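You operate a simulated robot arm through the tools that you are given. There is no shell and no other tool. Be economical: measure what you need, move in short steps, check, and stop when the job is done.

Carry out the task below with a simulated robot arm. There is one attempt and no reset: what you move stays moved.

JOB
Fetch the orange hose elbow and set it on the brown oil paper on the top of the steel plate.
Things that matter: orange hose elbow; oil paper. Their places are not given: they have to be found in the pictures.

It is judged by the outcome, as a careful person would: the job done as asked, and still so three seconds after it is handed in. It fails if anything else is knocked over, pushed out of place, dropped, spilled or broken.

ROBOT AND FRAMES
A 6-joint arm with a two-finger parallel gripper, fixed in place. Base frame: the origin is at the foot of the arm, x ahead of it, y to its left, z up; the work surface is at about z = 0.004. Units: m, degrees, N and s.
With the tool pointing down near the work surface it reaches from about 0.14 to 0.58 m from the base axis. Its first joint turns from -66.0 to 66.0 degrees. Payload 2.1 kg.
The tool frame sits at the grasp point between the pads (the TCP): z along the fingers, y along the line on which they close. The tips reach 0.03 m beyond it. The gripper opens to 0.094 m. The fingers are 0.028 m wide and 0.01 m thick; the gripper's body (0.05 by 0.096 m) begins 0.055 m behind the TCP.
Orientation is that of the tool frame in the base frame, as a unit quaternion [w, x, y, z]. With the fingers straight down and closing along the base's y, the tool's x points along the base's -x, its y along +y and its z along -z.

CONTROLS
- The arm moves only by the tool apply_moves. Its argument "targets" is a list of rows, each a list of 5 numbers: the opening in per cent of the stroke, from 0 (shut) to 100 (fully open), then the shift along the tool's x, y, z in m, then the turn about the tool's z in rad. In form: [[jaw, x, y, z, twist], ...]. A call has 1 to 10 rows; each row shifts and turns the commanded pose from where the row before left it, along the tool's axes as they then stand. A row lasts 0.2 s, in which the tool goes at most 0.05 m and 8.6 degrees; a call with a longer step from one row to the next is refused whole, and so is a gripper value outside its range. Where a pose cannot be reached the arm comes as near as it can. A force on the tool above 40 N (or 10 N above the force at the start of the call, whichever is more), or a blocked arm, ends the call early, and 0.2 s more pass. The fingers move at their own pace (about 0.072 m/s each) and stop on an object; they squeeze with about 29 N. The grip force told is the motor's: it shows also when the fingers shut on nothing. Time passes only in rows, and 0.2 s behind the last, so rows that do not move let the fingers close. The reply holds the time, the measured pose of the TCP, the force on the tool along the base axes, the opening and the grip force, in the units named above and with some noise.
- Cameras (640 x 400 px; columns grow to the right, rows downward): "scene" is fixed at [0.0644, -0.3779, 0.494]; the picture's right is [0.69, -0.73, 0.00], its down [-0.36, -0.34, -0.87] and it looks along [0.63, 0.60, -0.50] (base axes); focal length 303 px, centre (320, 200). "wrist" rides on the gripper at [-0.037, 0, -0.058] in the tool frame; the picture's right is [0.00, -1.00, 0.00], its down [0.97, 0.00, -0.24] and it looks along [0.24, 0.00, 0.97] (tool axes); focal length 218 px, centre (320, 200).
- capture(camera): a new picture of that camera. It takes no simulated time.
- measure_at(camera, pixels): for up to 12 pixels [column, row] of the newest picture of that camera ("zoom" is the newest enlarged one), the place [x, y, z] in the base frame of the surface seen there, good to about 0.002 m. It takes no simulated time.
- zoom(camera, box): a new picture of the part [left, top, right, bottom] of that camera's present view, enlarged. It takes no simulated time.
- close_job(): hands the job in; it is judged then, once.

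Work in short steps. Measure before you move; look again where a grasp or a placing could have gone wrong, and mend it. You have 60 turns and 30 pictures in all, those below and enlarged ones among them. Open the gripper and draw the arm clear of the work before you hand the job in, unless the task says otherwise; then end with one line.

The tools are called as name(argument=value, ...) on one line, values as JSON. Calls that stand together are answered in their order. apply_moves: Moves the arm, as the interface text tells. Its arguments: {"type":"object","properties":{"targets":{"type":"array","items":{"type":"array","items":{"type":"number"}}}},"required":["targets"]} The other tools are called the same way: capture (camera) takes a picture; measure_at (camera, pixels) gives the place of the surface under pixels of a picture; zoom (camera, box) takes an enlarged picture of a part of a camera's view; close_job () hands the job in.

At the start:

```text
clock: 0.0
tcp_pos: [0.3274, -0.0061, 0.3209]
tool_rot: [0.001, 0.0, 1.0, 0.001]
wrist_force: [-0.1, -0.7, 0.0]
opening: 0.0939
grasp_force: 0.0
```

scene: 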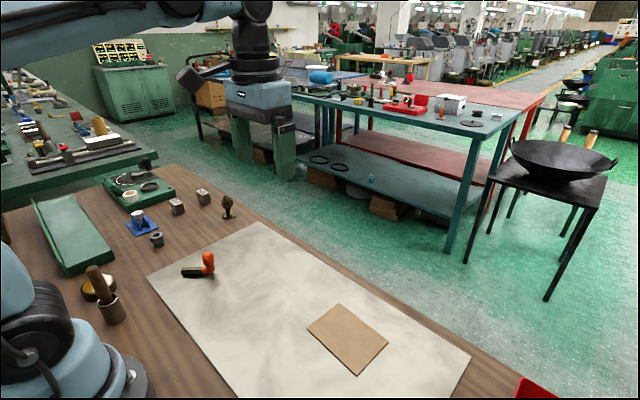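
wrist: 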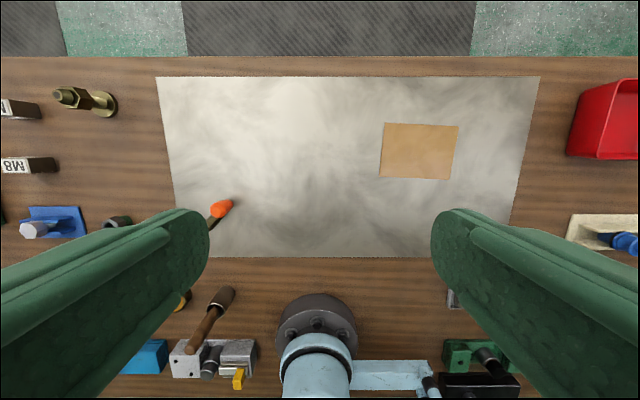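

The orange elbow seems to be near scene pixel (205,265) with a dark part beside it; the paper is near (347,340). I zoom in on the elbow.

zoom(camera="scene", box=[160, 235, 256, 295])

measure_at(camera="scene", pixels=[[208, 256], [208, 270], [190, 271], [183, 272], [347, 340], [308, 328], [340, 304], [388, 344], [357, 375], [250, 300]])

```text
6.67 times, centred on (208, 265) of scene
```

zoom: 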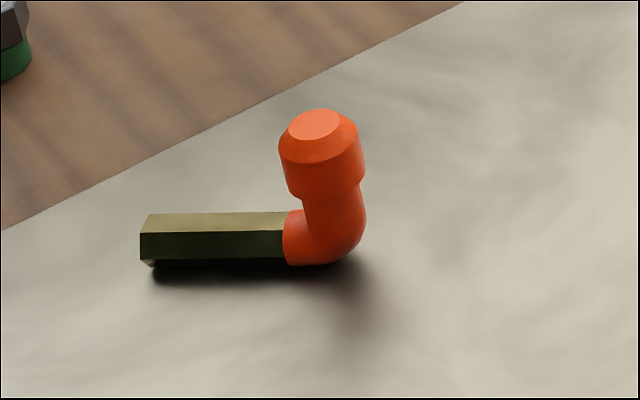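

```text
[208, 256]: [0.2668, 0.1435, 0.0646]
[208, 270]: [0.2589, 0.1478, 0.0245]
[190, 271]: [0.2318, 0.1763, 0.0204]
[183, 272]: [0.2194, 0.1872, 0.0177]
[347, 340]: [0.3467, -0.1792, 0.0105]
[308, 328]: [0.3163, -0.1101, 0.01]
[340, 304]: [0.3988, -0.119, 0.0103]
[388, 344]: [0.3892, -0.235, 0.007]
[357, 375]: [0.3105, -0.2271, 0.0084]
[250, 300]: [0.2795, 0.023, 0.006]
```

The elbow stands with its orange arm upright at about (0.265, 0.146), with its hex end lying toward (0.219, 0.187). I move above it and turn so the jaws close across the lying arm, then look.

apply_moves(targets=[[100, 0.016, 0.038, 0.02, 0], [100, 0.016, 0.038, 0.02, 0], [100, 0.016, 0.038, 0.02, 0], [100, 0.016, 0.038, 0.02, 0], [100, 0, 0, 0, 0.149], [100, 0, 0, 0, 0.149], [100, 0, 0, 0, 0.149], [100, 0, 0, 0, 0.149], [100, 0, 0, 0, 0.149]])

capture(camera="wrist")

capture(camera="scene")

```text
clock: 2.0
tcp_pos: [0.2634, 0.1467, 0.2411]
tool_rot: [0.0, 0.365, 0.931, 0.001]
wrist_force: [0.2, 0.3, 0.5]
opening: 0.0939
grasp_force: 0.0
```

```text
26 pictures are left
```

wrist: 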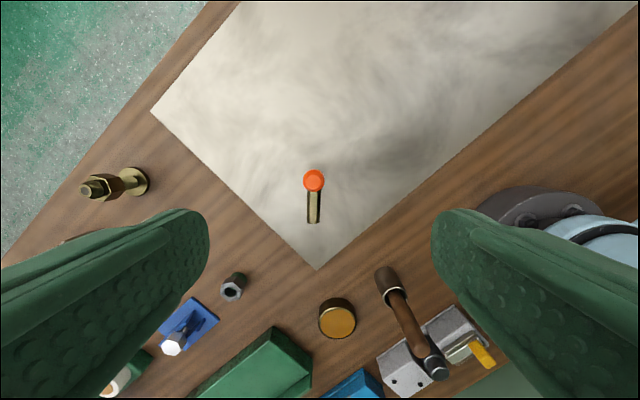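

```text
25 pictures are left
```

scene: 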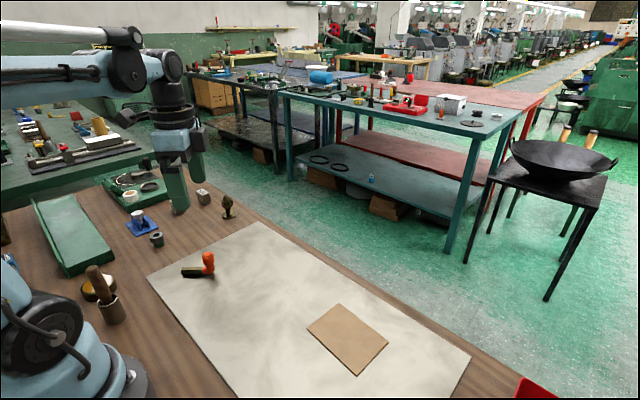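

The tool is aligned with the elbow. I measure its parts and the nearest neighbours.

measure_at(camera="wrist", pixels=[[314, 180], [314, 196], [314, 208], [313, 221], [305, 180], [322, 180], [337, 318], [236, 280], [386, 275], [180, 325]])

measure_at(camera="scene", pixels=[[208, 256], [100, 272], [110, 310], [92, 285], [156, 239]])

```text
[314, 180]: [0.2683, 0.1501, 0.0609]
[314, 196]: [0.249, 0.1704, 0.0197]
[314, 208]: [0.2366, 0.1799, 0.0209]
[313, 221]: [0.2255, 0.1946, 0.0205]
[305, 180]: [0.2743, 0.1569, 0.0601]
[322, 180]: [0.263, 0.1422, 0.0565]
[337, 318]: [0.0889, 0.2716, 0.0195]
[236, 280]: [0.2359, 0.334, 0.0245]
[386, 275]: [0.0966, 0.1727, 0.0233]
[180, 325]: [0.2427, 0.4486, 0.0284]
```

```text
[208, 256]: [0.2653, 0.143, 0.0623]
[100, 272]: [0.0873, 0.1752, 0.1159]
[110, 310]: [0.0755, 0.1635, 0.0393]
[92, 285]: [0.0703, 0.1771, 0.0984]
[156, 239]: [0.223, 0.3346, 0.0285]
```

The upright arm is centred at about (0.268, 0.150), about 0.02 wide with its top at 0.062; the neighbours are well clear. I correct sideways and go down to z≈0.042.

apply_moves(targets=[[100, 0.002, 0.006, 0.03, 0], [100, 0, 0, 0.045, 0], [100, 0, 0, 0.045, 0], [100, 0, 0, 0.03, 0], [100, 0, 0, 0.02, 0]])

capture(camera="wrist")

```text
clock: 3.2
tcp_pos: [0.2664, 0.1504, 0.0691]
tool_rot: [0.0, 0.364, 0.931, 0.0]
wrist_force: [-0.4, -0.6, -0.2]
opening: 0.094
grasp_force: 0.0
```

```text
24 pictures are left
```

wrist: 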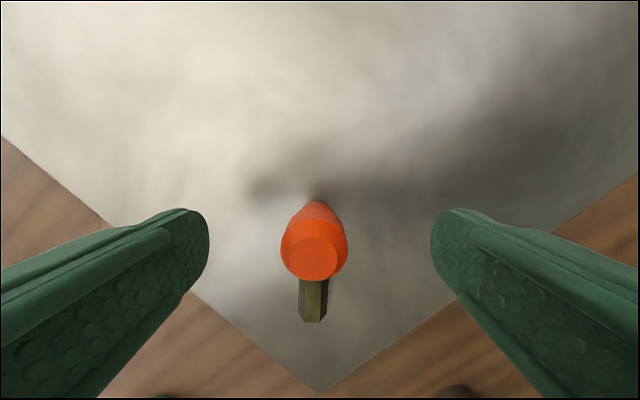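

The elbow is 6 px left of centre between the fingers; I shift about 2 mm, lower 0.027 and close.

apply_moves(targets=[[100, 0.0, 0.002, 0.015, 0], [100, 0, 0, 0.012, 0], [100, 0, 0, 0, 0], [20, 0, 0, 0, 0], [0, 0, 0, 0, 0], [0, 0, 0, 0, 0], [0, 0, 0, 0, 0]])

capture(camera="wrist")

```text
clock: 4.8
tcp_pos: [0.2672, 0.1527, 0.0425]
tool_rot: [0.0, 0.364, 0.931, 0.0]
wrist_force: [-0.6, 0.1, -0.6]
opening: 0.024
grasp_force: 29.1
```

```text
23 pictures are left
```

wrist: 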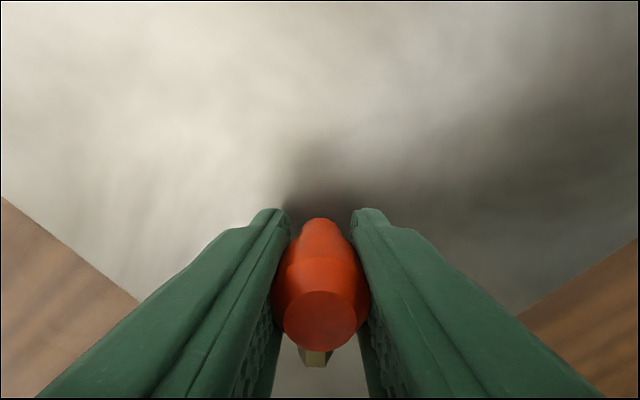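

Gripped (opening 0.024, 29 N). I lift it and check.

apply_moves(targets=[[0, 0, 0, -0.02, 0], [0, 0, 0, -0.03, 0], [0, 0, 0, -0.04, 0], [0, 0, 0, 0, 0]])

zoom(camera="scene", box=[120, 160, 280, 260])

```text
clock: 5.8
tcp_pos: [0.268, 0.1543, 0.1353]
tool_rot: [0.001, 0.364, 0.931, 0.0]
wrist_force: [-0.4, -0.9, -0.9]
opening: 0.0243
grasp_force: 28.7
```

```text
4.00 times, centred on (200, 210) of scene
```

zoom: 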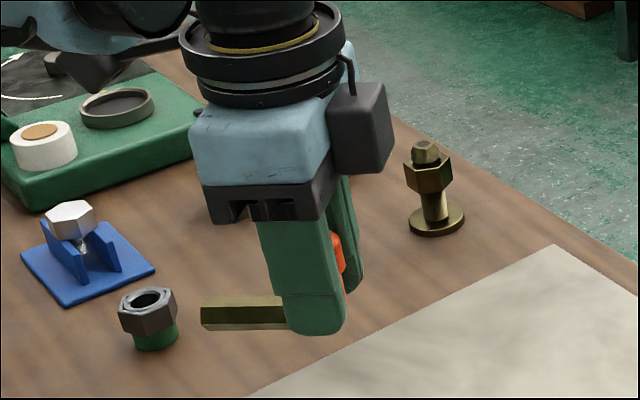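

It is one piece and hangs level. I carry it across to over the paper (TCP aim about (0.354, -0.200)).

apply_moves(targets=[[0, -0.0338, -0.0222, 0, 0], [0, -0.0338, -0.0222, 0, 0], [0, -0.0338, -0.0222, 0, 0], [0, -0.0338, -0.0222, 0, 0], [0, -0.0338, -0.0222, 0, 0], [0, -0.0338, -0.0222, 0, 0], [0, -0.0338, -0.0222, 0, 0], [0, -0.0338, -0.0222, 0, 0], [0, -0.0338, -0.0222, 0, 0]])

apply_moves(targets=[[0, 0, 0, 0, 0.149], [0, 0, 0, 0, 0.149], [0, 0, 0, 0, 0.149], [0, 0, 0, 0, 0.149], [0, 0, 0, 0, 0.149], [0, 0, 0, 0, 0]])

capture(camera="wrist")

capture(camera="scene")

```text
clock: 7.8
tcp_pos: [0.3553, -0.2022, 0.1336]
tool_rot: [0.0, 0.365, 0.931, 0.0]
wrist_force: [-0.2, -0.6, -1.2]
opening: 0.0242
grasp_force: 28.9
```

```text
clock: 9.2
tcp_pos: [0.355, -0.1992, 0.1323]
tool_rot: [0.001, 0.68, 0.734, 0.0]
wrist_force: [-0.3, 0.2, -1.0]
opening: 0.0242
grasp_force: 29.4
```

```text
21 pictures are left
```

wrist: 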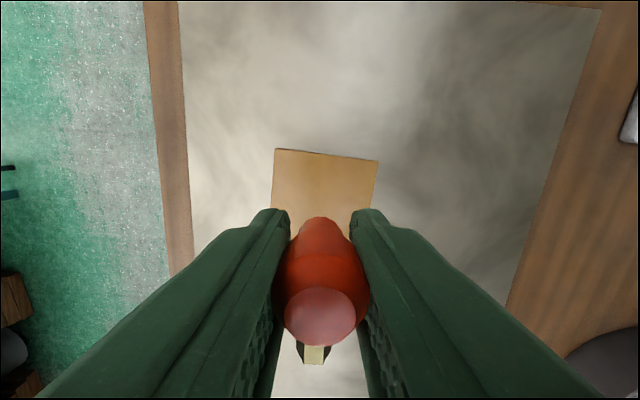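

```text
20 pictures are left
```

scene: 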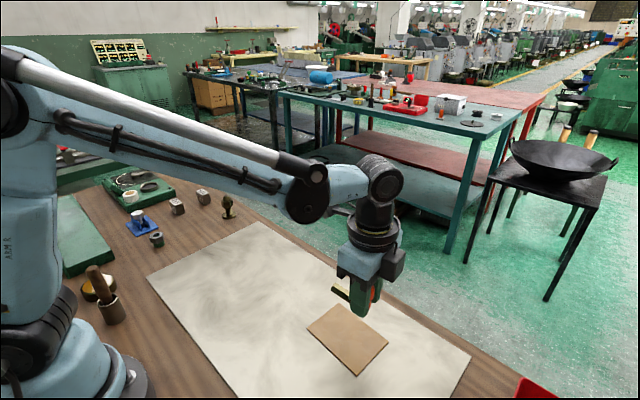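

The elbow hangs above the paper. I measure the paper again in the wrist and scene views to confirm the place.

measure_at(camera="wrist", pixels=[[277, 152], [376, 164], [325, 185], [320, 145]])

measure_at(camera="scene", pixels=[[310, 328], [340, 307], [386, 345], [357, 373], [347, 340], [336, 290]])

```text
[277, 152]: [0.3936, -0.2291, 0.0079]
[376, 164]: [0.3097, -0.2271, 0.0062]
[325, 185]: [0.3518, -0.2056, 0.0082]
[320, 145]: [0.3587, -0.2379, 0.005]
```

```text
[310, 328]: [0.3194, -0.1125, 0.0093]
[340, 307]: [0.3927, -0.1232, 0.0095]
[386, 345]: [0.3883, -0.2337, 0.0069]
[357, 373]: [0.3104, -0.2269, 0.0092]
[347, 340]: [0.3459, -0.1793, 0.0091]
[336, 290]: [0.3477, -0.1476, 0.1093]
```

The paper spans y −0.115 to −0.23 and x 0.31 to 0.39, so the elbow's span (about −0.211 to −0.134) is centred. I lower it to just above contact.

apply_moves(targets=[[0, 0, 0, 0.04, 0], [0, 0, 0, 0.03, 0], [0, 0, 0, 0.012, 0], [0, 0, 0, 0, 0]])

zoom(camera="scene", box=[288, 280, 416, 360])

```text
clock: 10.2
tcp_pos: [0.3547, -0.2003, 0.051]
tool_rot: [0.0, 0.678, 0.735, 0.001]
wrist_force: [0.6, -0.7, -1.0]
opening: 0.024
grasp_force: 29.2
```

```text
5.00 times, centred on (352, 320) of scene
```

zoom: 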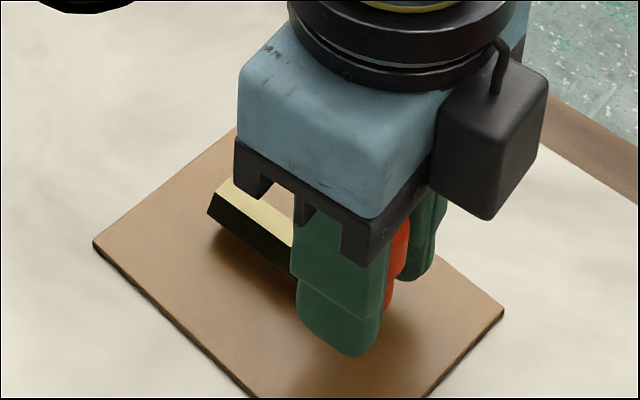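

It is over the paper with a few mm of gap and no contact force. I lower in 1–2 mm steps until the force shows touch.

apply_moves(targets=[[0, 0, 0, 0.002, 0], [0, 0, 0, 0.0015, 0], [0, 0, 0, 0, 0]])

```text
clock: 11.0
tcp_pos: [0.3554, -0.1998, 0.0476]
tool_rot: [0.0, 0.678, 0.735, 0.0]
wrist_force: [-0.4, -0.2, -0.4]
opening: 0.0238
grasp_force: 28.7
```

No touch yet; I keep lowering.

apply_moves(targets=[[0, 0, 0, 0.001, 0], [0, 0, 0, 0.001, 0], [0, 0, 0, 0, 0]])

```text
clock: 11.8
tcp_pos: [0.3549, -0.2008, 0.0466]
tool_rot: [0.0, 0.678, 0.735, 0.0]
wrist_force: [0.9, 0.3, 16.1]
opening: 0.024
grasp_force: 29.0
```

Contact is felt (16 N). I ease up a little and open the jaws.

apply_moves(targets=[[0, 0, 0, -0.001, 0], [30, 0, 0, 0, 0], [50, 0, 0, 0, 0], [80, 0, 0, 0, 0], [80, 0, 0, 0, 0]])

capture(camera="wrist")

```text
clock: 13.0
tcp_pos: [0.355, -0.2008, 0.047]
tool_rot: [0.0, 0.678, 0.735, 0.0]
wrist_force: [-0.4, -0.5, -0.1]
opening: 0.0752
grasp_force: 0.0
```

```text
18 pictures are left
```

wrist: 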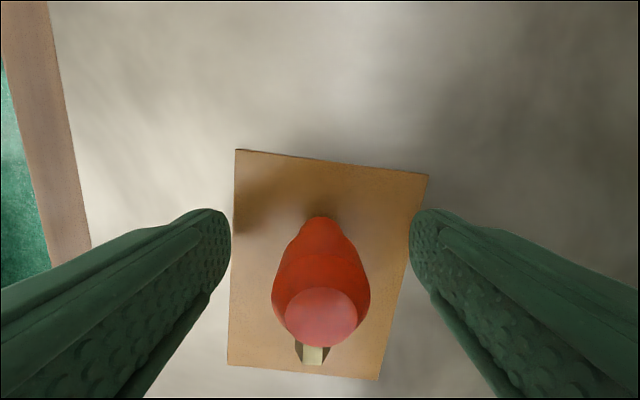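

The elbow stands free between the fingers. I draw straight up and look.

apply_moves(targets=[[80, 0, 0, -0.02, 0], [80, 0, 0, -0.04, 0], [80, 0, 0, -0.045, 0], [80, 0, 0, -0.045, 0], [80, 0, 0, -0.045, 0], [80, 0, 0, 0, 0]])

capture(camera="scene")

capture(camera="wrist")

```text
clock: 14.4
tcp_pos: [0.3555, -0.1996, 0.2432]
tool_rot: [0.0, 0.678, 0.735, 0.0]
wrist_force: [-0.3, -0.9, -0.1]
opening: 0.0753
grasp_force: 0.1
```

```text
17 pictures are left
```

scene: 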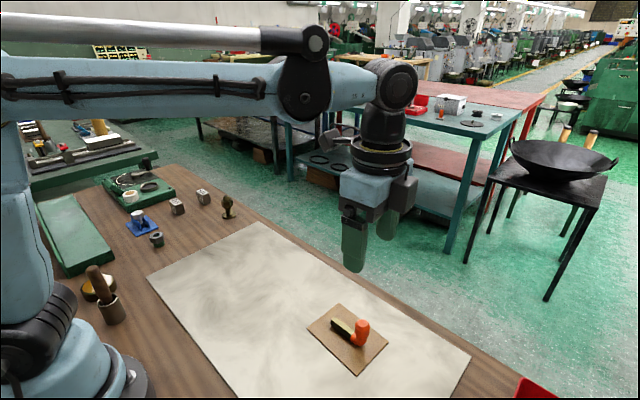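

```text
16 pictures are left
```

wrist: 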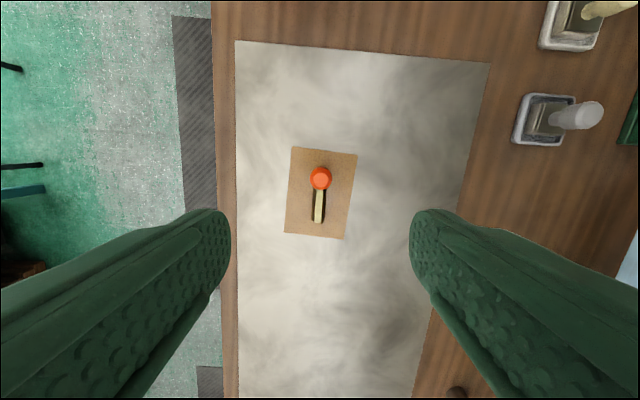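

The elbow stands wholly on the oil paper, which has not moved, the gripper is open and clear, and everything else is in place. I hand it in.

close_job()

```text
The job is handed in.
```

The orange hose elbow is standing fully on the brown oil paper on the steel plate; the gripper is open and clear, and the last pictures show nothing else moved.
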